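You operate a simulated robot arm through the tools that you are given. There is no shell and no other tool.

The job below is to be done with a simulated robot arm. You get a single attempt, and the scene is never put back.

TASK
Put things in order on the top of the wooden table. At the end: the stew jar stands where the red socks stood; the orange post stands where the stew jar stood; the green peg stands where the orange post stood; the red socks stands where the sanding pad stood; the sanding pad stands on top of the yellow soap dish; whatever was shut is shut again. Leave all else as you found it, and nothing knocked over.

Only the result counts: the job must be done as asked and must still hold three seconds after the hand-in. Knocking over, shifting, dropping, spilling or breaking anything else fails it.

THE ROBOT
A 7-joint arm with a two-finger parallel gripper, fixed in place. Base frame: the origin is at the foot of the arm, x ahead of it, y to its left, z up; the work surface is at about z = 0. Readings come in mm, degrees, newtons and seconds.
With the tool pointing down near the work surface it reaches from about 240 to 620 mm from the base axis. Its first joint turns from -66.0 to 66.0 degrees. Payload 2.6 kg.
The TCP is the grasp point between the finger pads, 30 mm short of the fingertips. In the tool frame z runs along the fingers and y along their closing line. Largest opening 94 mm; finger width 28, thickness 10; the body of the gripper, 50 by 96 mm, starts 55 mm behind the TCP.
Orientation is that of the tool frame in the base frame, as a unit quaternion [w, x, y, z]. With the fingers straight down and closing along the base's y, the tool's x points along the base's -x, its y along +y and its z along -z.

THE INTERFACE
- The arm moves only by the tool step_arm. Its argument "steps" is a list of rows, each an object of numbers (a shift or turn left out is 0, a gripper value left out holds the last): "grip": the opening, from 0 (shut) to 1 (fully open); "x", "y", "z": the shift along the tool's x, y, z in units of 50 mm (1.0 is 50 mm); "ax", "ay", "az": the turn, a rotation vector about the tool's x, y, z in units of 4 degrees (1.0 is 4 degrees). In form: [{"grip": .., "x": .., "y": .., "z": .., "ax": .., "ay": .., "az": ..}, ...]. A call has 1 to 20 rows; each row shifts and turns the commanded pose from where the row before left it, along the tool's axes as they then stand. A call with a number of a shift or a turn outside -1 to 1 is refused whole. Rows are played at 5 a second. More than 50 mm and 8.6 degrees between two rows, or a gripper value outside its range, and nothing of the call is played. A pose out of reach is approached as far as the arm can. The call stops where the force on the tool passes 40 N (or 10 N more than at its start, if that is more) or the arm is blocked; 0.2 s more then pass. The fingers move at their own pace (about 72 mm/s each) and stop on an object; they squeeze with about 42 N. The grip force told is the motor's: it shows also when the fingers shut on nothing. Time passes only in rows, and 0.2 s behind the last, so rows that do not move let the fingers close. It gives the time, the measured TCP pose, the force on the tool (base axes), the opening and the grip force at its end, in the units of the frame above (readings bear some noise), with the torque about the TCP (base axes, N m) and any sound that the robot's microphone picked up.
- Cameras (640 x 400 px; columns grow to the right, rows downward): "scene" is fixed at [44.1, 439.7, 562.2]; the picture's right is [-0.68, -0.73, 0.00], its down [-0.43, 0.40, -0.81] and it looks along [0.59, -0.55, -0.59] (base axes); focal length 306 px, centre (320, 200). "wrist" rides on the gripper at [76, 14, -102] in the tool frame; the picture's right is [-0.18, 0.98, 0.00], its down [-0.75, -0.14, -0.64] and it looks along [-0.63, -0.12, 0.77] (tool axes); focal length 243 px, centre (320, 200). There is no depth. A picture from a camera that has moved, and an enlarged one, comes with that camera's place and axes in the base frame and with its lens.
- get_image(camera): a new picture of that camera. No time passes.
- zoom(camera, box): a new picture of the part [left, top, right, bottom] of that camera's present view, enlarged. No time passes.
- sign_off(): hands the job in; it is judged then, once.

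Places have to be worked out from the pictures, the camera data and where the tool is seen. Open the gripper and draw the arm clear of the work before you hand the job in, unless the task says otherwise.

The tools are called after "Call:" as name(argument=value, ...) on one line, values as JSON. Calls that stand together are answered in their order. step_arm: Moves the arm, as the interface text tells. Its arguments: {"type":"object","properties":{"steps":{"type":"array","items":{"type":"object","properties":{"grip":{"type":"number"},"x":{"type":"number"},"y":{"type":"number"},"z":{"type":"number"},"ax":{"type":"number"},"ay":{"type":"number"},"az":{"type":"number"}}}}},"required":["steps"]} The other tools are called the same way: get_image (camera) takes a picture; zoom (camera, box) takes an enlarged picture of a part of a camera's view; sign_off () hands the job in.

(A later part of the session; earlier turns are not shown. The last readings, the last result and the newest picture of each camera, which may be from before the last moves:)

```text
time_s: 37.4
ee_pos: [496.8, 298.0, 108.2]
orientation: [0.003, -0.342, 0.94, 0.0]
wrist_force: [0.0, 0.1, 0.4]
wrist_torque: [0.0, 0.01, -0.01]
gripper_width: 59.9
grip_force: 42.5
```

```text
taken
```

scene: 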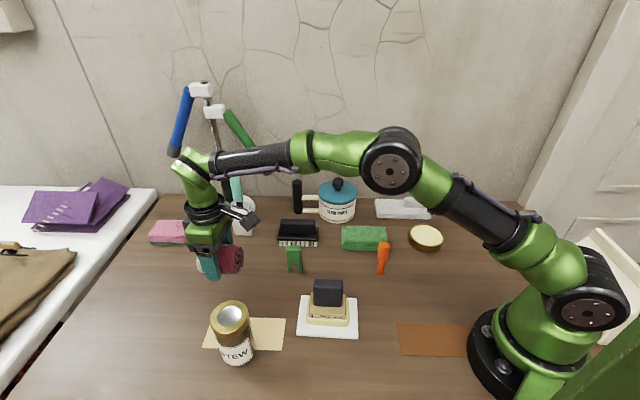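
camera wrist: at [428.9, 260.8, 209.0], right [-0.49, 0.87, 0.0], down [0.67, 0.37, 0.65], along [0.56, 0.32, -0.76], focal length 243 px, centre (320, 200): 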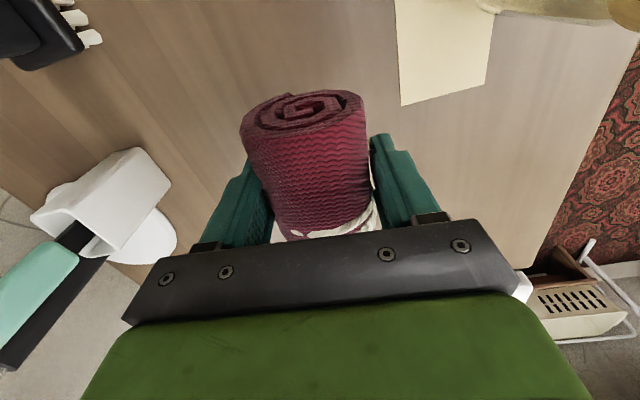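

I'm over the pad's old place; a 1.5 mm correction, then I lower the socks to just above the table.

Call:
step_arm(steps=[{"x": 0.023, "y": 0.02}, {"z": 0.6}, {"z": 0.5}, {"z": 0.24}, {}])

Call:
step_arm(steps=[{"z": 0.02}, {"z": 0.02}, {}])

Call:
zoom(camera="scene", box=[170, 230, 290, 320])

```text
time_s: 38.5
ee_pos: [495.5, 296.5, 40.5]
orientation: [0.003, -0.341, 0.94, 0.001]
wrist_force: [0.0, -0.4, 1.1]
wrist_torque: [0.01, -0.01, 0.01]
gripper_width: 59.5
grip_force: 41.9
```

```text
time_s: 39.4
ee_pos: [495.9, 296.8, 39.5]
orientation: [0.004, -0.341, 0.94, 0.001]
wrist_force: [-4.7, -5.2, 19.7]
wrist_torque: [-0.42, 0.22, -0.08]
gripper_width: 59.2
grip_force: 41.9
```

```text
4.44 times, centred on (230, 275) of scene
camera zoom: at [44.0, 439.7, 562.2], right [-0.68, -0.73, 0.0], down [-0.43, 0.4, -0.81], along [0.59, -0.55, -0.59], focal length 1358 px, centre (720, -133)
```

zoom: 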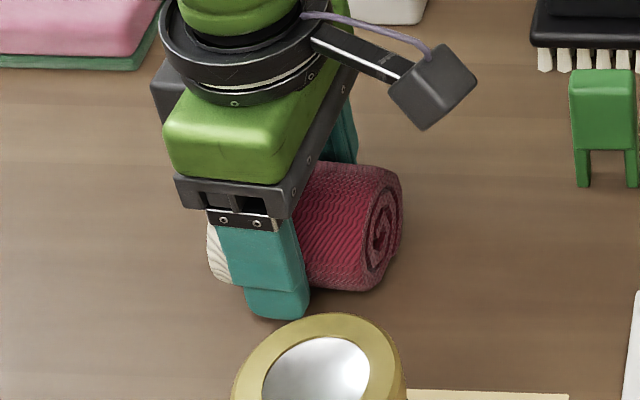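

The socks touch the table (20 N). I release and rise, then check they stay put.

Call:
step_arm(steps=[{"z": -0.01}, {"grip": 0.8}, {"grip": 1}, {"grip": 1}, {"z": -0.3}, {"z": -0.7}, {"z": -0.7}, {}])

Call:
zoom(camera="scene", box=[170, 230, 290, 320])

Call:
get_image(camera="wrist")

```text
time_s: 41.1
ee_pos: [493.3, 299.0, 123.1]
orientation: [0.003, -0.341, 0.94, 0.0]
wrist_force: [-0.3, 0.1, 0.8]
wrist_torque: [0.0, -0.01, -0.01]
gripper_width: 94.1
grip_force: 0.0
```

```text
4.44 times, centred on (230, 275) of scene
camera zoom: at [44.1, 439.7, 562.2], right [-0.68, -0.73, 0.0], down [-0.43, 0.4, -0.81], along [0.59, -0.55, -0.59], focal length 1358 px, centre (720, -133)
```

zoom: 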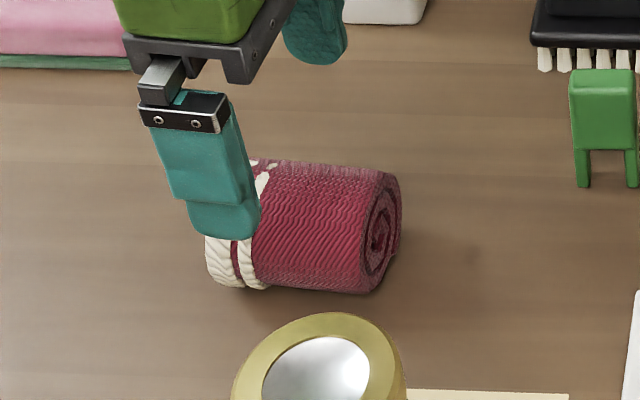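

```text
taken
camera wrist: at [424.5, 261.7, 225.5], right [-0.49, 0.87, 0.0], down [0.67, 0.37, 0.65], along [0.56, 0.32, -0.76], focal length 243 px, centre (320, 200)
```

wrist: 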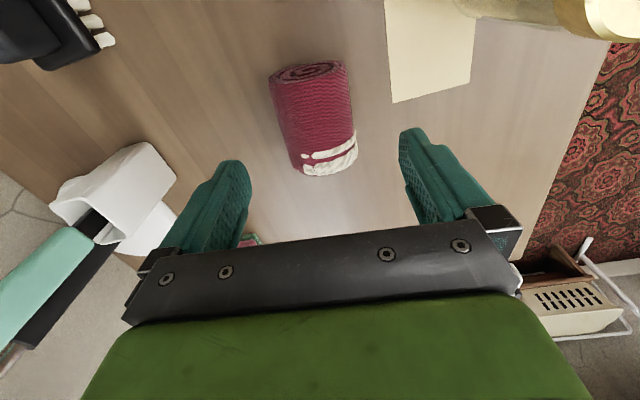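

The socks rest where the pad was (scene projection matches within ~1 mm). Now I rise and move above the stew jar near (352, 349) for a close look.

Call:
step_arm(steps=[{"z": -0.8, "x": 0.5}, {"z": -0.8, "x": 0.5}, {"z": -0.7, "x": 0.52}, {"y": 0.86}, {"y": 0.86}, {"y": 0.86}, {}])

Call:
get_image(camera="wrist")

Call:
get_image(camera="scene")

```text
time_s: 42.8
ee_pos: [351.4, 348.8, 235.1]
orientation: [0.003, -0.342, 0.94, 0.0]
wrist_force: [-0.6, -0.1, 0.9]
wrist_torque: [0.0, -0.02, -0.04]
gripper_width: 94.1
grip_force: 0.2
```

```text
taken
camera wrist: at [283.3, 312.0, 337.4], right [-0.49, 0.87, 0.0], down [0.67, 0.37, 0.65], along [0.56, 0.32, -0.76], focal length 243 px, centre (320, 200)
```

wrist: 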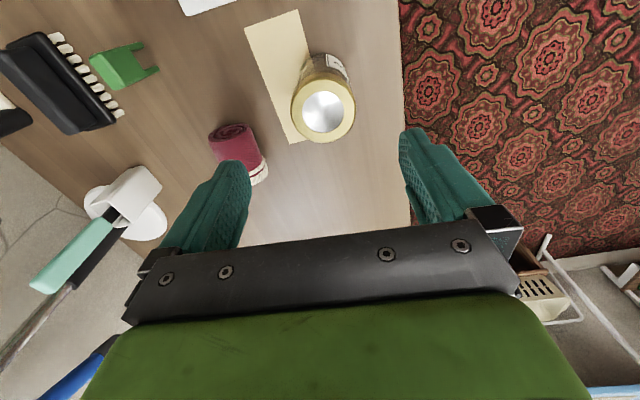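

```text
taken
```

scene: 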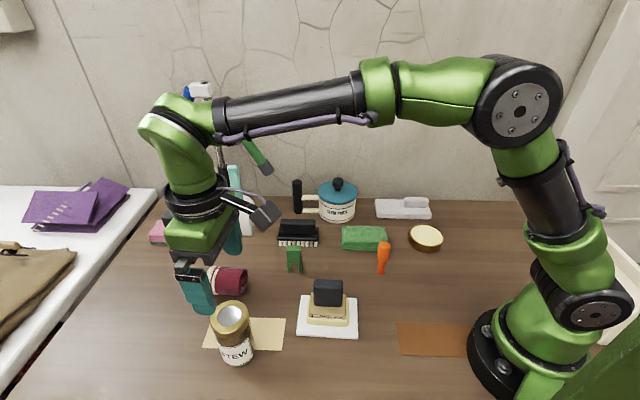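

Call:
zoom(camera="wrist", box=[240, 0, 400, 150])

Call:
zoom(camera="scene", box=[190, 290, 300, 380])

```text
2.67 times, centred on (320, 75) of wrist
camera zoom: at [283.3, 312.0, 337.4], right [-0.49, 0.87, 0.0], down [0.67, 0.37, 0.65], along [0.56, 0.32, -0.76], focal length 647 px, centre (320, 533)
```

zoom: 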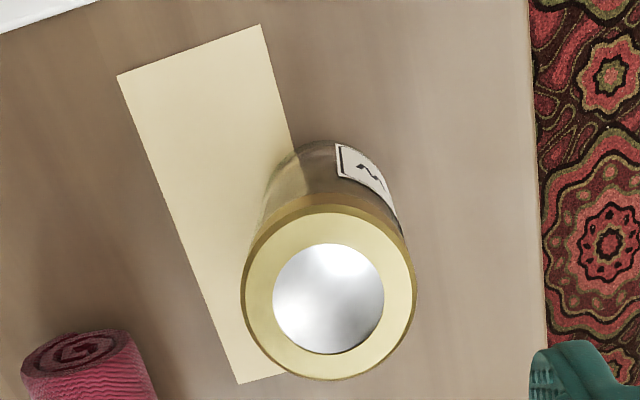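

```text
4.44 times, centred on (245, 335) of scene
camera zoom: at [44.1, 439.7, 562.2], right [-0.68, -0.73, 0.0], down [-0.43, 0.4, -0.81], along [0.59, -0.55, -0.59], focal length 1358 px, centre (653, -400)
```

zoom: 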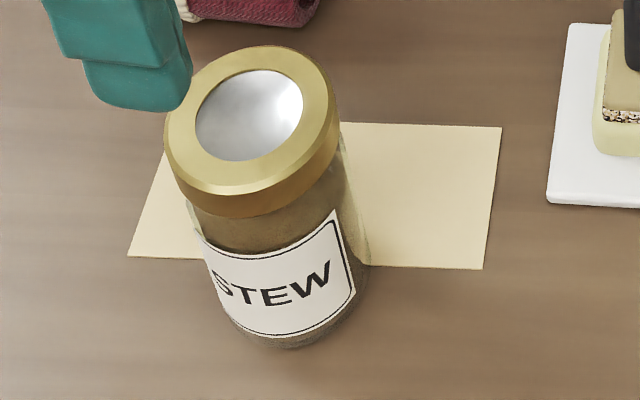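

The jar's lid centre resolves to about (351, 353.5), height 120, diameter ~60. I shift 4 mm, level a 0.3° tilt, and come down until the tips are just above the lid to verify.

Call:
step_arm(steps=[{"x": -0.05, "y": 0.06, "ay": 0.08, "ax": -0.03}, {"z": 0.8}, {"z": 0.6}, {}])

Call:
get_image(camera="wrist")

Call:
zoom(camera="scene", box=[160, 250, 320, 380])

```text
time_s: 43.8
ee_pos: [353.5, 352.6, 166.8]
orientation: [0.0, -0.341, 0.94, -0.001]
wrist_force: [-0.6, 0.0, 0.1]
wrist_torque: [0.0, -0.02, 0.02]
gripper_width: 94.0
grip_force: 0.0
```

```text
taken
camera wrist: at [284.7, 314.5, 268.9], right [-0.49, 0.87, 0.0], down [0.67, 0.38, 0.64], along [0.56, 0.32, -0.77], focal length 243 px, centre (320, 200)
```

wrist: 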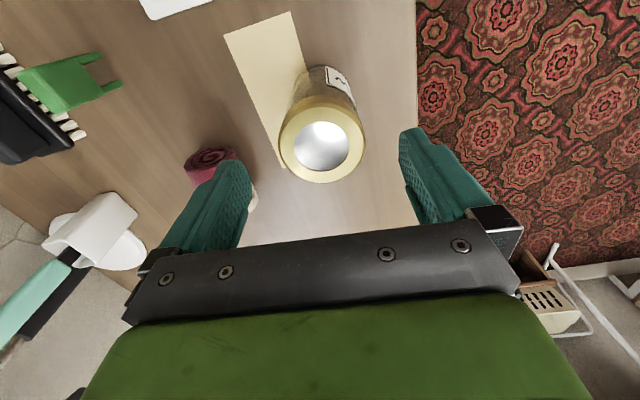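

```text
3.08 times, centred on (240, 315) of scene
camera zoom: at [44.1, 439.7, 562.2], right [-0.68, -0.73, 0.0], down [-0.43, 0.4, -0.81], along [0.59, -0.55, -0.59], focal length 940 px, centre (566, -154)
```

zoom: 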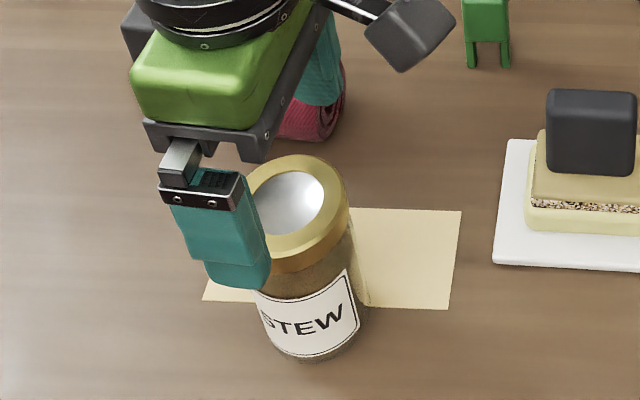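

Aligned within ~1.5 mm. I nudge, descend around the jar to z≈72 and close gently on the body.

Call:
step_arm(steps=[{"y": 0.03}, {"z": 0.6}, {"z": 0.6}, {"z": 0.6}, {"z": 0.07}, {}])

Call:
zoom(camera="scene", box=[160, 250, 320, 380])

Call:
get_image(camera="wrist")

```text
time_s: 45.1
ee_pos: [351.8, 352.1, 75.4]
orientation: [-0.001, -0.342, 0.94, 0.0]
wrist_force: [-0.7, 0.4, -1.0]
wrist_torque: [0.01, 0.02, 0.02]
gripper_width: 94.1
grip_force: 0.1
```

```text
3.08 times, centred on (240, 315) of scene
camera zoom: at [44.1, 439.7, 562.2], right [-0.68, -0.73, 0.0], down [-0.43, 0.4, -0.81], along [0.59, -0.55, -0.59], focal length 940 px, centre (566, -154)
```

zoom: 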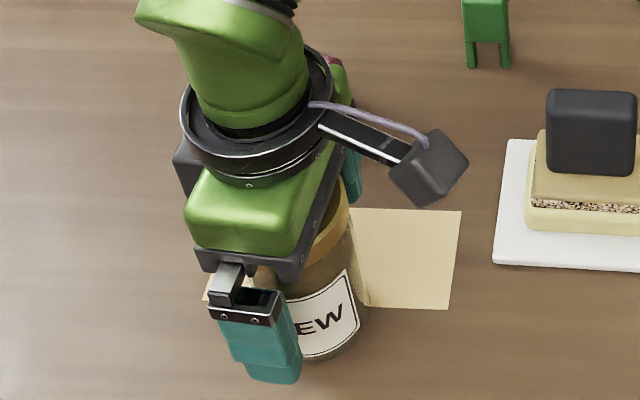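

```text
taken
camera wrist: at [284.6, 315.5, 176.1], right [-0.49, 0.87, 0.0], down [0.67, 0.38, 0.64], along [0.56, 0.32, -0.77], focal length 243 px, centre (320, 200)
```

wrist: 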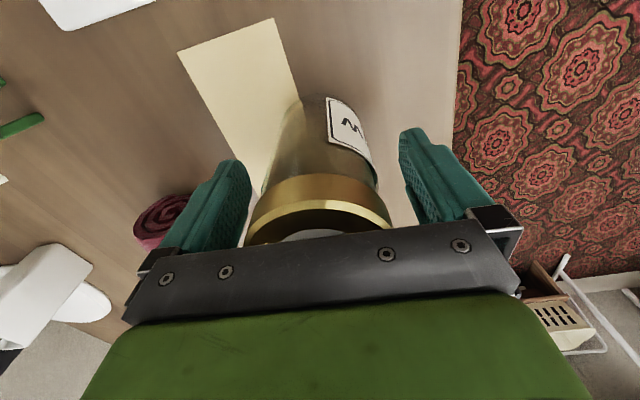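

The jar sits between the fingers, with the palm just clear of the lid. I close.

Call:
step_arm(steps=[{"grip": 0}, {"grip": 0}, {"grip": 0}, {"grip": 0}])

Call:
get_image(camera="wrist")

Call:
zoom(camera="scene", box=[160, 250, 320, 380])

```text
time_s: 46.1
ee_pos: [352.7, 352.0, 75.5]
orientation: [0.0, -0.343, 0.94, 0.0]
wrist_force: [0.3, 0.0, 0.6]
wrist_torque: [-0.03, -0.03, 0.01]
gripper_width: 60.9
grip_force: 42.2
```

```text
taken
camera wrist: at [284.6, 315.4, 176.2], right [-0.49, 0.87, 0.0], down [0.67, 0.38, 0.64], along [0.56, 0.32, -0.77], focal length 243 px, centre (320, 200)
```

wrist: 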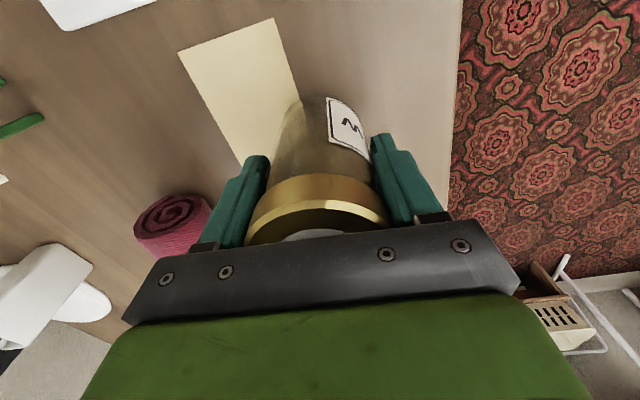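

```text
3.08 times, centred on (240, 315) of scene
camera zoom: at [44.1, 439.7, 562.1], right [-0.68, -0.73, 0.0], down [-0.43, 0.4, -0.81], along [0.59, -0.55, -0.59], focal length 940 px, centre (566, -154)
```

zoom: 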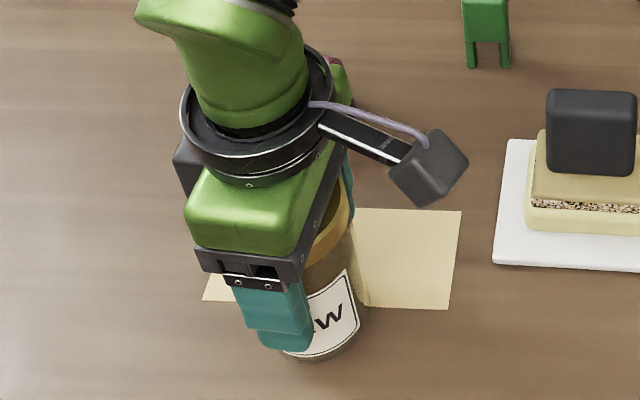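

The jar is held (60.9 mm); its original centre was (351.5, 353.5). I lift it vertically and carry it over, high, back around toward the socks' old place.

Call:
step_arm(steps=[{"z": -0.2}, {"z": -0.5}, {"z": -0.8}, {"z": -0.8}, {"z": -0.8}, {"x": 0.3, "y": -0.3}, {"x": 0.61, "y": -0.64}, {"x": 0.61, "y": -0.64}, {"x": 0.61, "y": -0.64}, {"x": 0.61, "y": -0.64}, {"x": 0.61, "y": -0.64}, {"x": 0.61, "y": -0.64}, {"x": 0.61, "y": -0.64}, {"x": 0.31, "y": -0.34}, {}])

Call:
get_image(camera="scene")

```text
time_s: 49.4
ee_pos: [329.8, -0.5, 229.3]
orientation: [0.001, -0.342, 0.94, 0.0]
wrist_force: [-0.4, 0.1, -3.7]
wrist_torque: [-0.03, 0.03, 0.0]
gripper_width: 61.4
grip_force: 42.4
```

```text
taken
```

scene: 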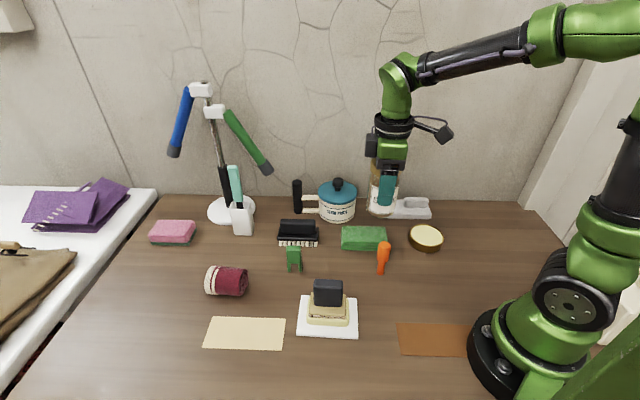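

The jar is secure. I rotate the wrist by 90° and then carry it to hover over (156, -242.5).

Call:
step_arm(steps=[{"az": 1}, {"az": 1}, {"az": 1}, {"az": 1}, {"az": 1}, {"az": 1}, {"az": 1}, {"az": 1}, {"az": 1}, {"az": 1}, {"az": 1}, {"az": 1}, {"az": 1}, {"az": 1}, {"az": 1}, {"az": 1}, {"az": 1}, {"az": 1}, {"az": 1}, {"az": 1}])

Call:
step_arm(steps=[{"az": 1}, {"az": 1}, {"az": 0.5}, {"x": -0.21, "y": -0.826}, {"x": -0.21, "y": -0.826}, {"x": -0.21, "y": -0.826}, {"x": -0.21, "y": -0.826}, {"x": -0.21, "y": -0.826}, {"x": -0.21, "y": -0.826}, {"x": -0.21, "y": -0.826}, {}])

Call:
get_image(camera="wrist")

Call:
get_image(camera="scene")

```text
time_s: 53.5
ee_pos: [329.6, 0.5, 228.3]
orientation: [0.0, 0.344, 0.939, 0.0]
wrist_force: [0.5, 0.9, -3.9]
wrist_torque: [0.0, 0.0, -0.03]
gripper_width: 61.2
grip_force: 41.8
```

```text
time_s: 56.0
ee_pos: [157.1, -245.3, 229.1]
orientation: [0.0, 0.423, 0.906, 0.0]
wrist_force: [0.4, -0.5, -3.7]
wrist_torque: [0.01, 0.03, -0.03]
gripper_width: 61.0
grip_force: 42.0
```

```text
taken
camera wrist: at [118.9, -176.1, 332.3], right [0.87, 0.49, 0.0], down [0.38, -0.67, 0.64], along [0.31, -0.56, -0.77], focal length 243 px, centre (320, 200)
```

wrist: 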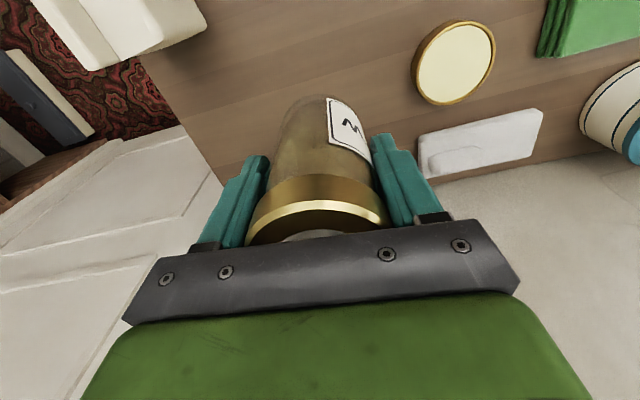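

```text
taken
```

scene: 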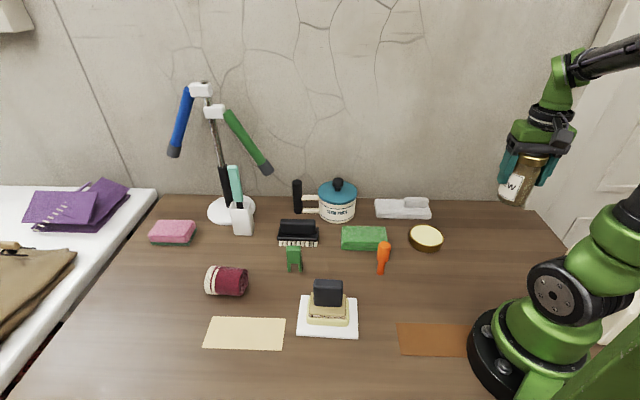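

Hovering about 2 mm off target; I correct and lower the jar to ~3 mm above the table.

Call:
step_arm(steps=[{"x": 0.035}, {"z": 0.8}, {"z": 0.8}, {"z": 0.8}, {"z": 0.4}, {"z": 0.18}, {}])

Call:
zoom(camera="scene", box=[430, 160, 570, 280])

Call:
get_image(camera="wrist")

```text
time_s: 57.5
ee_pos: [153.8, -241.5, 78.9]
orientation: [-0.001, 0.423, 0.906, 0.001]
wrist_force: [0.1, -0.1, -4.4]
wrist_torque: [0.03, 0.0, -0.03]
gripper_width: 61.1
grip_force: 42.2
```

```text
3.33 times, centred on (500, 220) of scene
camera zoom: at [44.1, 439.7, 562.2], right [-0.68, -0.73, 0.0], down [-0.43, 0.4, -0.81], along [0.59, -0.55, -0.59], focal length 1019 px, centre (-280, 133)
```

zoom: 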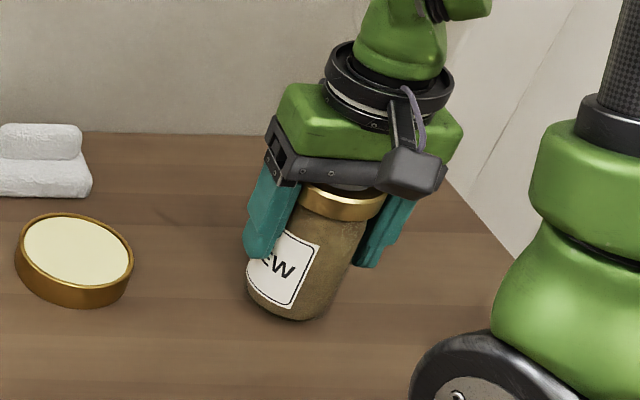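

```text
taken
camera wrist: at [115.6, -172.1, 181.8], right [0.87, 0.49, 0.0], down [0.38, -0.67, 0.64], along [0.31, -0.56, -0.77], focal length 243 px, centre (320, 200)
```

wrist: 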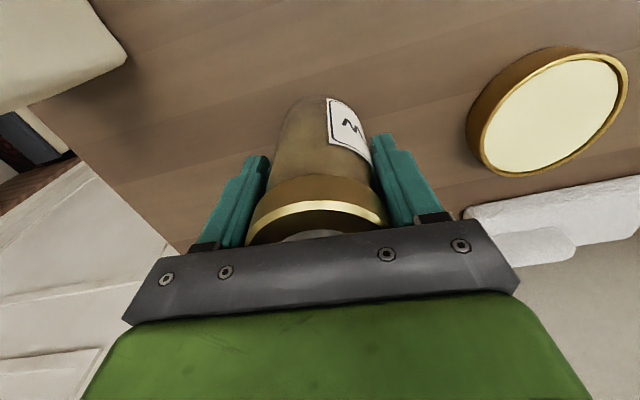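

A 3 mm correction forward, then final lowering until contact.

Call:
step_arm(steps=[{"x": -0.063, "y": 0.012}, {"z": 0.03}, {"z": 0.02}, {}])

Call:
step_arm(steps=[{"z": 0.02}, {}])

```text
time_s: 58.5
ee_pos: [155.4, -242.0, 76.5]
orientation: [-0.001, 0.424, 0.906, 0.0]
wrist_force: [-0.7, -0.1, -3.9]
wrist_torque: [0.01, 0.04, 0.01]
gripper_width: 60.9
grip_force: 41.3
```

```text
time_s: 59.1
ee_pos: [155.7, -241.5, 76.6]
orientation: [-0.001, 0.422, 0.907, 0.0]
wrist_force: [-0.1, -0.5, -4.2]
wrist_torque: [0.01, 0.03, 0.01]
gripper_width: 61.1
grip_force: 41.9
```

No contact yet; still carrying the jar's 4 N. I keep lowering ~1 mm at a time.

Call:
step_arm(steps=[{"z": 0.02}, {}])

Call:
step_arm(steps=[{"z": 0.02}, {}])

```text
time_s: 59.8
ee_pos: [157.3, -241.8, 76.4]
orientation: [-0.001, 0.423, 0.906, 0.0]
wrist_force: [-0.8, -1.1, -3.3]
wrist_torque: [0.01, -0.01, 0.02]
gripper_width: 61.1
grip_force: 42.4
```

```text
time_s: 60.4
ee_pos: [156.5, -242.4, 75.4]
orientation: [-0.001, 0.422, 0.907, 0.001]
wrist_force: [-0.2, -0.2, -3.8]
wrist_torque: [0.0, 0.04, -0.01]
gripper_width: 61.3
grip_force: 42.3
```

Call:
step_arm(steps=[{"z": 0.02}, {}])

Call:
step_arm(steps=[{"z": 0.02}, {}])

Call:
zoom(camera="scene", box=[460, 200, 540, 270])

```text
time_s: 61.0
ee_pos: [156.9, -242.9, 74.9]
orientation: [-0.001, 0.423, 0.906, 0.0]
wrist_force: [-2.1, 2.3, 6.7]
wrist_torque: [0.18, 0.15, 0.05]
gripper_width: 61.5
grip_force: 42.0
```

```text
time_s: 61.5
ee_pos: [157.0, -242.3, 73.7]
orientation: [0.001, 0.423, 0.906, 0.001]
wrist_force: [0.1, 5.4, 14.9]
wrist_torque: [-0.12, -0.12, -0.01]
gripper_width: 61.2
grip_force: 41.7
```

```text
5.71 times, centred on (500, 235) of scene
camera zoom: at [44.1, 439.8, 562.1], right [-0.68, -0.73, 0.0], down [-0.43, 0.4, -0.81], along [0.59, -0.55, -0.59], focal length 1747 px, centre (-709, 0)
```

zoom: 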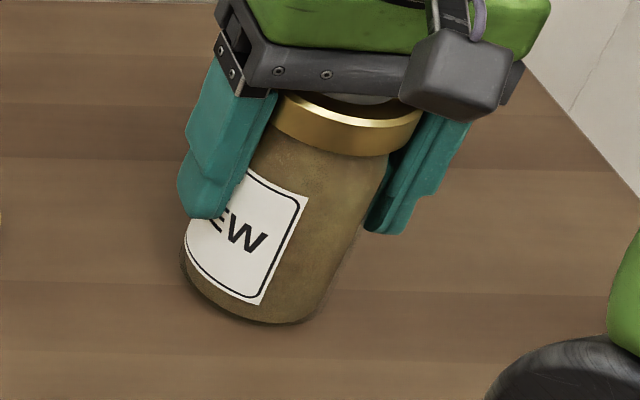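

The jar is standing on the table at (157, -242.5). I release fully and rise straight up past the lid.

Call:
step_arm(steps=[{"grip": 0.8}, {"grip": 1}, {"grip": 1}, {"z": -0.3}, {"z": -0.8}, {"z": -1}, {"z": -1}, {}])

Call:
get_image(camera="scene")

Call:
get_image(camera="wrist")

```text
time_s: 63.4
ee_pos: [157.1, -241.9, 227.2]
orientation: [-0.001, 0.423, 0.906, 0.0]
wrist_force: [1.3, 0.2, 0.6]
wrist_torque: [0.0, -0.04, 0.01]
gripper_width: 93.7
grip_force: 0.1
```

```text
taken
```

scene: 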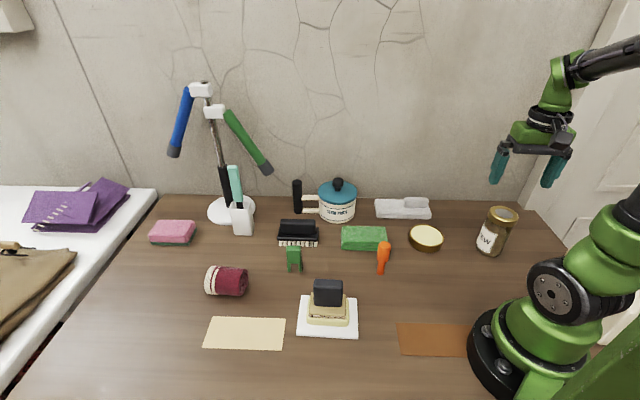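

```text
taken
camera wrist: at [118.6, -173.9, 330.1], right [0.87, 0.49, 0.0], down [0.38, -0.67, 0.64], along [0.31, -0.56, -0.77], focal length 243 px, centre (320, 200)
```

wrist: 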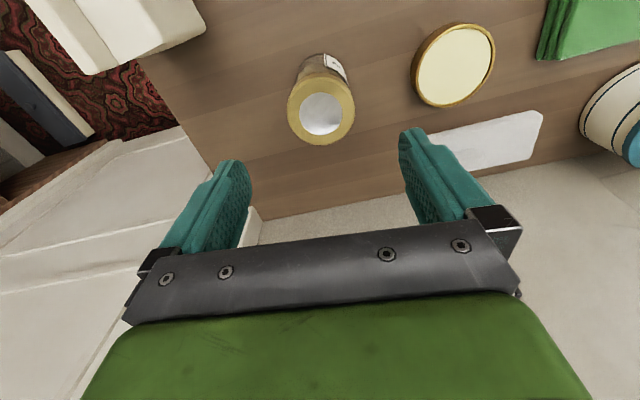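

The jar stands upright at its new place. Now I go to the orange post near (297, 13.5), staying high, turning to yaw 0.

Call:
step_arm(steps=[{"x": 0.1, "y": 0.755}, {"x": 0.1, "y": 0.755}, {"x": 0.1, "y": 0.755}, {"x": 0.1, "y": 0.755}, {"x": 0.43, "y": 0.6}, {"x": 0.43, "y": 0.6}, {"x": 0.43, "y": 0.6}, {"x": 0.43, "y": 0.6}, {"az": -1}, {"az": -1}, {"az": -1}, {"az": -1}, {"az": -1}, {"az": -1}, {"az": -1}, {"az": -1}, {"az": -1}, {"az": -1}, {"az": -1}, {"az": -1}])

Call:
get_image(camera="wrist")

Call:
zoom(camera="wrist", box=[260, 0, 380, 110])

Call:
zoom(camera="scene", box=[350, 225, 420, 285])

```text
time_s: 67.5
ee_pos: [296.6, 12.2, 227.9]
orientation: [0.0, 0.018, 1.0, 0.0]
wrist_force: [0.2, 0.4, 0.2]
wrist_torque: [0.0, 0.03, 0.03]
gripper_width: 94.0
grip_force: 0.0
```

```text
taken
camera wrist: at [220.6, 30.7, 329.8], right [0.22, 0.98, 0.0], down [0.75, -0.17, 0.64], along [0.63, -0.14, -0.77], focal length 243 px, centre (320, 200)
```

wrist: 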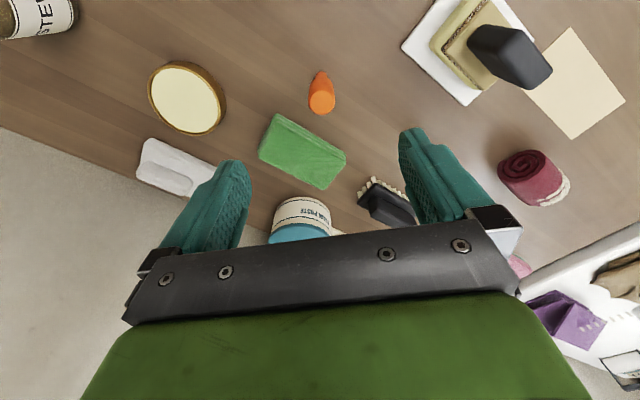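

```text
3.64 times, centred on (320, 55) of wrist
camera zoom: at [220.6, 30.7, 329.8], right [0.22, 0.98, 0.0], down [0.75, -0.17, 0.64], along [0.63, -0.14, -0.77], focal length 882 px, centre (320, 727)
```

zoom: 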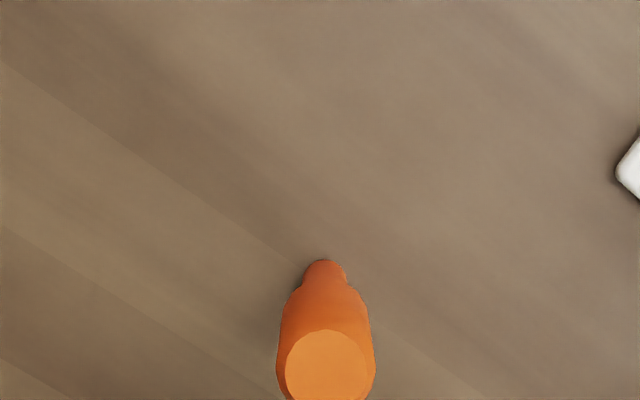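

```text
6.67 times, centred on (385, 255) of scene
camera zoom: at [44.1, 439.7, 562.2], right [-0.68, -0.73, 0.0], down [-0.43, 0.4, -0.81], along [0.59, -0.55, -0.59], focal length 2038 px, centre (-113, -167)
```

zoom: 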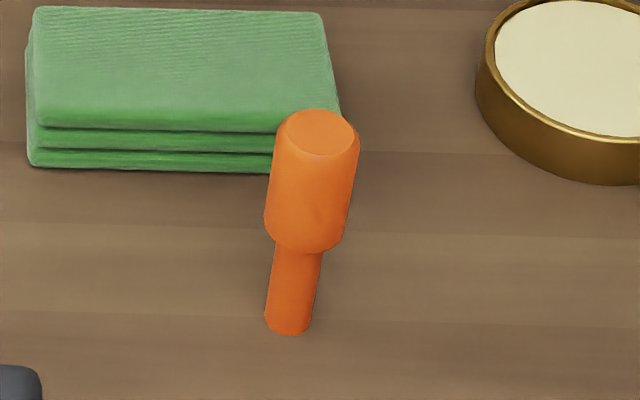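

The post (head ⌀29 from z≈47 to 87, thin stem) stands at about (295, 15). I narrow the opening to 61 mm, correct 1.5 mm, and descend around the head.

Call:
step_arm(steps=[{"grip": 0.65, "x": 0.02, "y": 0.03}, {"z": 0.8}, {"z": 0.6}, {}])

Call:
get_image(camera="wrist")

Call:
zoom(camera="scene", box=[330, 180, 440, 285])

```text
time_s: 68.5
ee_pos: [294.3, 14.8, 156.9]
orientation: [0.0, 0.017, 1.0, 0.0]
wrist_force: [-0.1, -0.4, 0.1]
wrist_torque: [0.0, 0.01, 0.0]
gripper_width: 61.1
grip_force: 0.2
```

```text
taken
camera wrist: at [217.9, 32.1, 258.4], right [0.22, 0.98, 0.0], down [0.75, -0.17, 0.64], along [0.63, -0.14, -0.77], focal length 243 px, centre (320, 200)
```

wrist: 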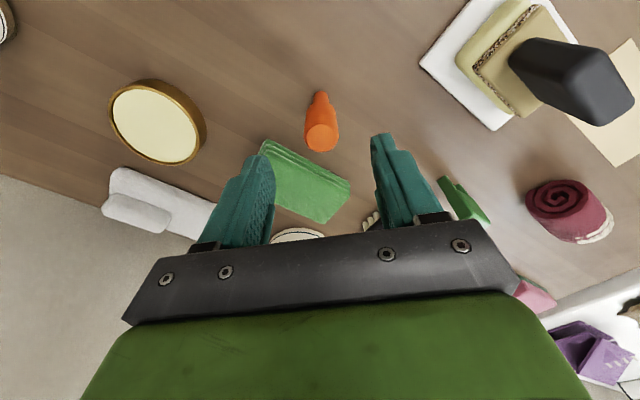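

```text
3.81 times, centred on (385, 232) of scene
camera zoom: at [44.1, 439.7, 562.2], right [-0.68, -0.73, 0.0], down [-0.43, 0.4, -0.81], along [0.59, -0.55, -0.59], focal length 1164 px, centre (72, 76)
```

zoom: 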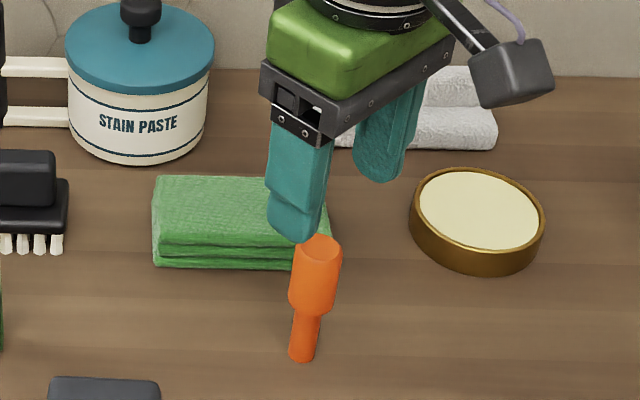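

Post centred between the fingers in y, ~3 mm ahead in x. I shift 2.5 mm and descend to z≈67.

Call:
step_arm(steps=[{"x": -0.05}, {"z": 0.6}, {"z": 0.6}, {"z": 0.6}, {}])

Call:
zoom(camera="wrist", box=[220, 60, 420, 240])

Call:
zoom(camera="scene", box=[330, 180, 440, 285])

```text
time_s: 69.8
ee_pos: [294.6, 14.4, 67.4]
orientation: [-0.001, 0.017, 1.0, 0.0]
wrist_force: [1.5, 0.9, 0.7]
wrist_torque: [0.0, 0.04, 0.02]
gripper_width: 60.8
grip_force: 0.0
```

```text
2.22 times, centred on (320, 150) of wrist
camera zoom: at [220.6, 32.6, 168.9], right [0.22, 0.98, 0.0], down [0.75, -0.17, 0.64], along [0.63, -0.14, -0.77], focal length 539 px, centre (320, 311)
```

zoom: 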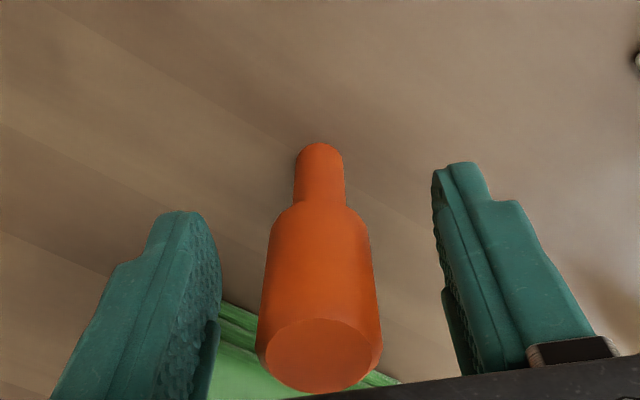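

```text
3.81 times, centred on (385, 232) of scene
camera zoom: at [44.1, 439.7, 562.2], right [-0.68, -0.73, 0.0], down [-0.43, 0.4, -0.81], along [0.59, -0.55, -0.59], focal length 1164 px, centre (72, 76)
```

zoom: 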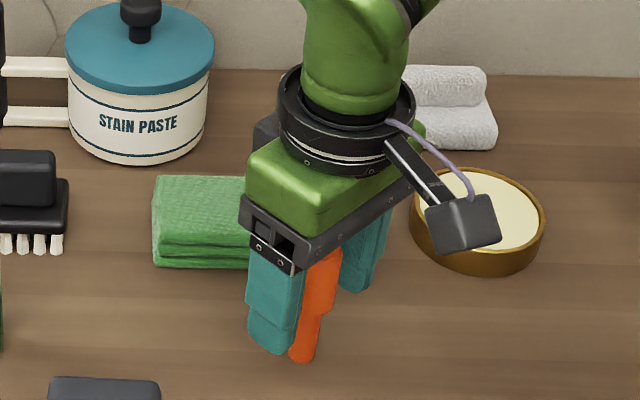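

The post is centred within a millimetre at (296, 15.5). I close on its head.

Call:
step_arm(steps=[{"grip": 0.2}, {"grip": 0}, {"grip": 0}, {"grip": 0}])

Call:
zoom(camera="wrist", box=[220, 60, 420, 240])

Call:
zoom(camera="scene", box=[330, 180, 440, 285])

```text
time_s: 70.8
ee_pos: [295.5, 15.3, 67.3]
orientation: [0.0, 0.017, 1.0, 0.001]
wrist_force: [-0.8, 0.6, -0.2]
wrist_torque: [0.07, 0.0, 0.02]
gripper_width: 25.5
grip_force: 42.0
```

```text
2.22 times, centred on (320, 150) of wrist
camera zoom: at [220.8, 32.6, 169.3], right [0.22, 0.98, 0.0], down [0.75, -0.17, 0.64], along [0.63, -0.14, -0.77], focal length 539 px, centre (320, 311)
```

zoom: 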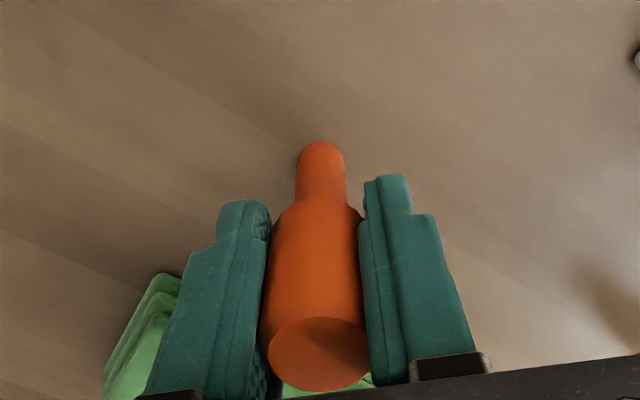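

```text
3.81 times, centred on (385, 232) of scene
camera zoom: at [44.1, 439.7, 562.2], right [-0.68, -0.73, 0.0], down [-0.43, 0.4, -0.81], along [0.59, -0.55, -0.59], focal length 1164 px, centre (72, 76)
```

zoom: 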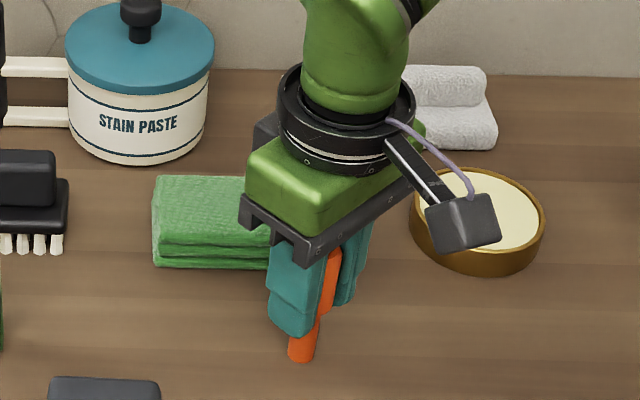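

The post is gripped upright (25.5 mm). I lift and carry it over to the jar's old place at (351.5, 353.5).

Call:
step_arm(steps=[{"z": -0.3}, {"z": -0.7}, {"z": -0.9}, {"z": -0.9}, {"x": -0.11, "y": 0.85}, {"x": -0.11, "y": 0.85}, {"x": -0.11, "y": 0.85}, {"x": -0.11, "y": 0.85}, {"x": -0.11, "y": 0.85}, {"x": -0.11, "y": 0.85}, {"x": -0.11, "y": 0.85}, {"x": -0.11, "y": 0.85}, {}])

Call:
get_image(camera="wrist")

Call:
get_image(camera="scene")

```text
time_s: 73.5
ee_pos: [352.2, 352.5, 207.2]
orientation: [0.0, 0.018, 1.0, 0.0]
wrist_force: [0.4, 1.0, -0.1]
wrist_torque: [-0.01, 0.01, -0.01]
gripper_width: 25.0
grip_force: 41.8
```

```text
taken
camera wrist: at [276.3, 371.8, 309.2], right [0.22, 0.98, 0.0], down [0.75, -0.17, 0.64], along [0.63, -0.14, -0.77], focal length 243 px, centre (320, 200)
```

wrist: 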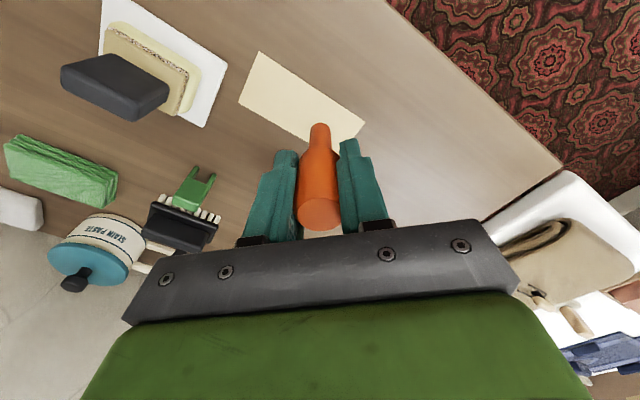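

```text
taken
```

scene: 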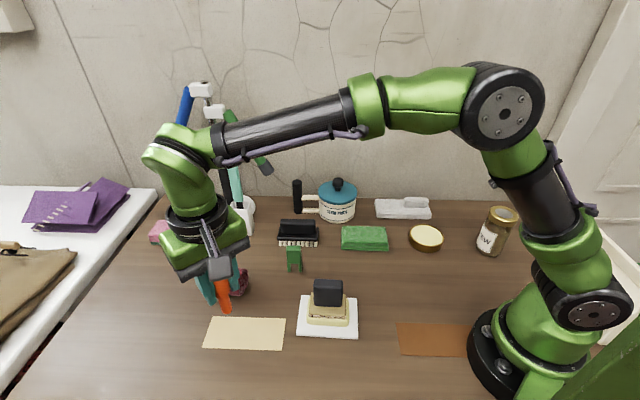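

I'm over the target; I need to check how near the paper's edge is to the post's footing, so I enlarge this view.

Call:
zoom(camera="wrist", box=[220, 30, 390, 150])

Call:
zoom(camera="scene", box=[190, 300, 300, 370])

```text
3.33 times, centred on (305, 90) of wrist
camera zoom: at [276.3, 371.8, 309.2], right [0.22, 0.98, 0.0], down [0.75, -0.17, 0.64], along [0.63, -0.14, -0.77], focal length 809 px, centre (370, 567)
```

zoom: 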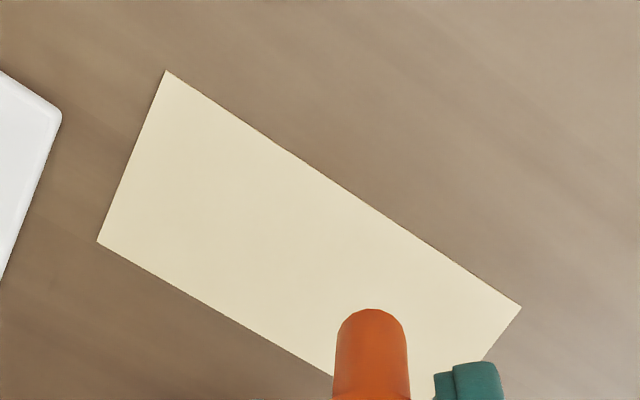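

```text
5.71 times, centred on (245, 335) of scene
camera zoom: at [44.1, 439.8, 562.2], right [-0.68, -0.73, 0.0], down [-0.43, 0.4, -0.81], along [0.59, -0.55, -0.59], focal length 1747 px, centre (749, -571)
```

zoom: 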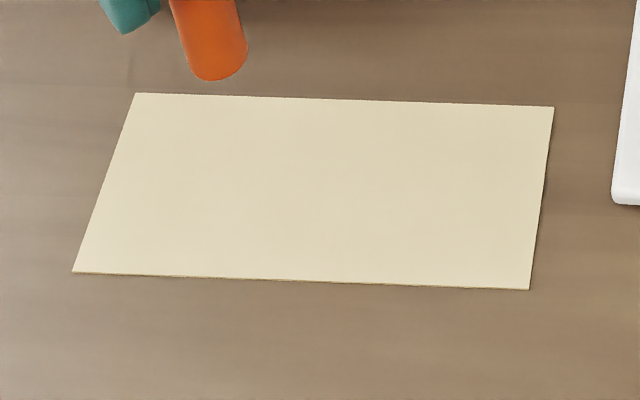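

The paper edge passes ~7 mm from the target centre and the stem's radius is ~8 mm, so I shift ~3 mm away from the paper to stand fully on the table, then lower to just above the surface.

Call:
step_arm(steps=[{"x": 0.05, "y": 0.035}, {"z": 0.8}, {"z": 0.8}, {"z": 0.8}, {"z": 0.32}, {}])

Call:
zoom(camera="scene", box=[190, 270, 300, 370])

Call:
zoom(camera="wrist", box=[220, 30, 420, 240])

```text
time_s: 75.0
ee_pos: [350.9, 356.7, 71.7]
orientation: [0.001, 0.019, 1.0, 0.001]
wrist_force: [-1.9, -2.7, 13.9]
wrist_torque: [-0.15, 0.15, 0.02]
gripper_width: 24.5
grip_force: 42.1
```

```text
4.00 times, centred on (245, 320) of scene
camera zoom: at [44.0, 439.7, 562.2], right [-0.68, -0.73, 0.0], down [-0.43, 0.4, -0.81], along [0.59, -0.55, -0.59], focal length 1223 px, centre (620, -280)
```

zoom: 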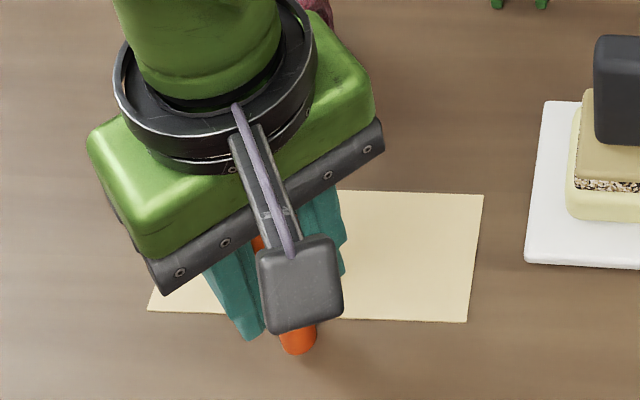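

```text
1.90 times, centred on (320, 135) of wrist
camera zoom: at [275.3, 373.4, 173.4], right [0.22, 0.98, 0.0], down [0.75, -0.17, 0.64], along [0.63, -0.14, -0.77], focal length 462 px, centre (320, 324)
```

zoom: 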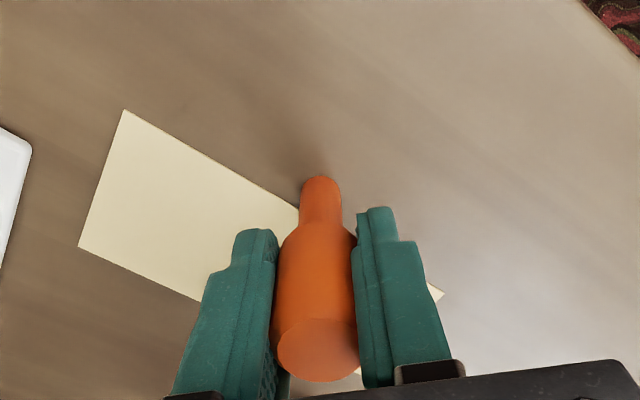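

Contact came at z≈71.7 (the post slid down slightly in the grip), footing clear of the paper. I ease off half a millimetre and check the forces before release.

Call:
step_arm(steps=[{"z": -0.01}, {}])

Call:
zoom(camera="wrist", box=[270, 90, 370, 210])

```text
time_s: 75.5
ee_pos: [350.5, 355.5, 72.0]
orientation: [0.001, 0.018, 1.0, 0.002]
wrist_force: [2.5, 1.0, 7.3]
wrist_torque: [0.12, -0.15, -0.01]
gripper_width: 24.7
grip_force: 42.1
```

```text
3.33 times, centred on (320, 150) of wrist
camera zoom: at [275.3, 373.3, 173.4], right [0.22, 0.98, 0.0], down [0.75, -0.17, 0.64], along [0.63, -0.14, -0.77], focal length 809 px, centre (320, 367)
```

zoom: 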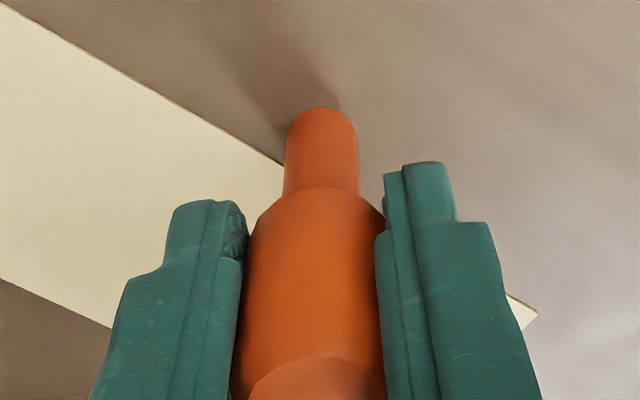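

The post looks vertical with ~7 N on the table. I open slowly, wait, and check it stands free before rising.

Call:
step_arm(steps=[{"grip": 0.32}, {"grip": 0.45}, {"grip": 0.65}, {"grip": 0.65}])

Call:
zoom(camera="wrist", box=[220, 60, 420, 240])

```text
time_s: 76.5
ee_pos: [350.1, 354.9, 71.6]
orientation: [0.0, 0.018, 1.0, 0.0]
wrist_force: [-0.2, 0.1, 0.3]
wrist_torque: [0.02, 0.01, 0.0]
gripper_width: 61.1
grip_force: 0.1
```

```text
2.22 times, centred on (320, 150) of wrist
camera zoom: at [275.0, 373.1, 173.3], right [0.22, 0.98, 0.0], down [0.75, -0.17, 0.64], along [0.63, -0.14, -0.77], focal length 539 px, centre (320, 311)
```

zoom: 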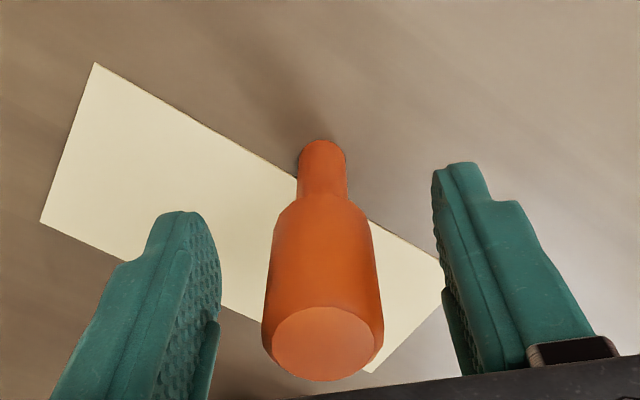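

The post stands freely. I rise straight up and verify in the scene view.

Call:
step_arm(steps=[{"z": -0.4}, {"z": -0.8}, {"z": -0.9}, {"z": -0.9}, {}])

Call:
get_image(camera="scene")

Call:
get_image(camera="wrist")

```text
time_s: 77.8
ee_pos: [350.5, 354.3, 220.9]
orientation: [-0.001, 0.017, 1.0, 0.001]
wrist_force: [0.3, -0.3, 0.8]
wrist_torque: [-0.02, -0.01, 0.0]
gripper_width: 61.1
grip_force: 0.1
```

```text
taken
```

scene: 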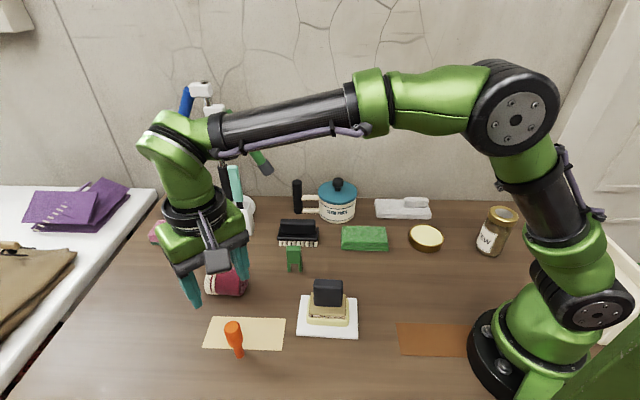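

```text
taken
camera wrist: at [273.9, 372.8, 322.7], right [0.22, 0.98, 0.0], down [0.75, -0.17, 0.64], along [0.63, -0.14, -0.77], focal length 243 px, centre (320, 200)
```

wrist: 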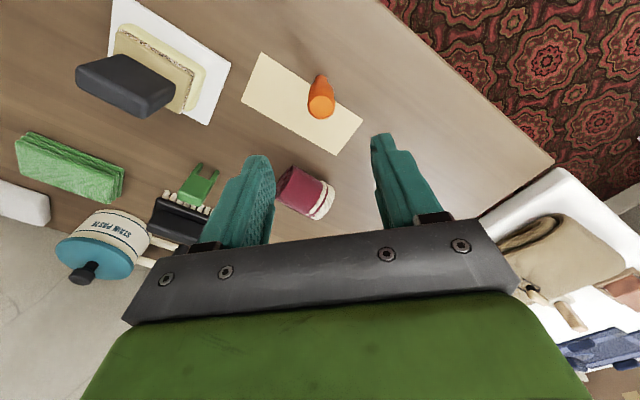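

The post stands where the jar stood and everything else is undisturbed. I go above the green peg near (437, 155) for a close view.

Call:
step_arm(steps=[{"x": -0.374, "y": -0.784}, {"x": -0.374, "y": -0.784}, {"x": -0.374, "y": -0.784}, {"x": -0.374, "y": -0.784}, {"x": -0.374, "y": -0.784}, {"z": 0.6}, {}])

Call:
get_image(camera="wrist")

Call:
zoom(camera="wrist", box=[260, 50, 380, 150])

Call:
zoom(camera="scene", box=[260, 210, 340, 285])

```text
time_s: 79.3
ee_pos: [437.3, 154.2, 190.9]
orientation: [0.001, 0.017, 1.0, 0.0]
wrist_force: [0.4, 0.2, 0.3]
wrist_torque: [0.02, -0.02, 0.02]
gripper_width: 61.2
grip_force: 0.1
```

```text
taken
camera wrist: at [361.9, 173.3, 293.0], right [0.22, 0.98, 0.0], down [0.75, -0.17, 0.64], along [0.63, -0.14, -0.77], focal length 243 px, centre (320, 200)
```

wrist: 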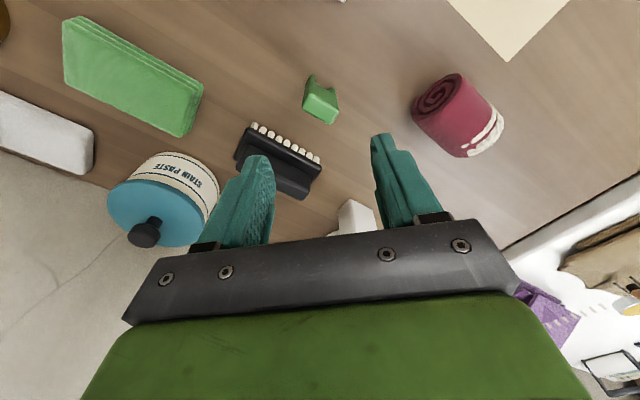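

```text
4.00 times, centred on (320, 100) of wrist
camera zoom: at [361.9, 173.3, 293.0], right [0.22, 0.98, 0.0], down [0.75, -0.17, 0.64], along [0.63, -0.14, -0.77], focal length 970 px, centre (320, 600)
```

zoom: 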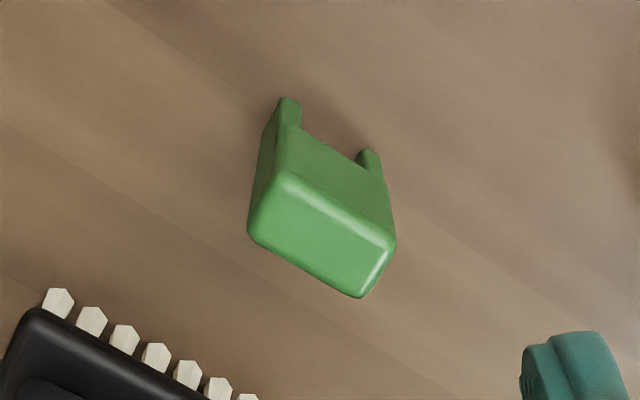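

```text
5.33 times, centred on (300, 248) of scene
camera zoom: at [44.1, 439.7, 562.2], right [-0.68, -0.73, 0.0], down [-0.43, 0.4, -0.81], along [0.59, -0.55, -0.59], focal length 1630 px, centre (427, -53)
```

zoom: 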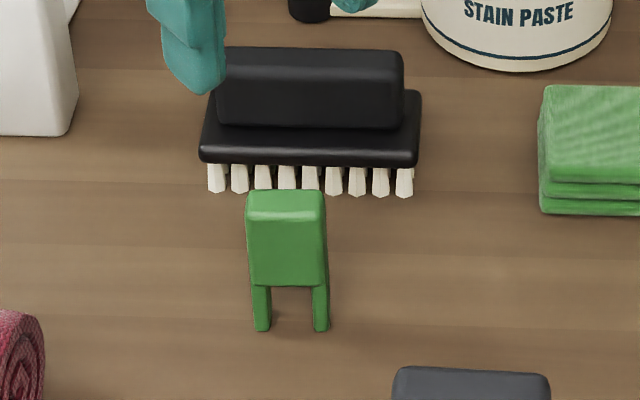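

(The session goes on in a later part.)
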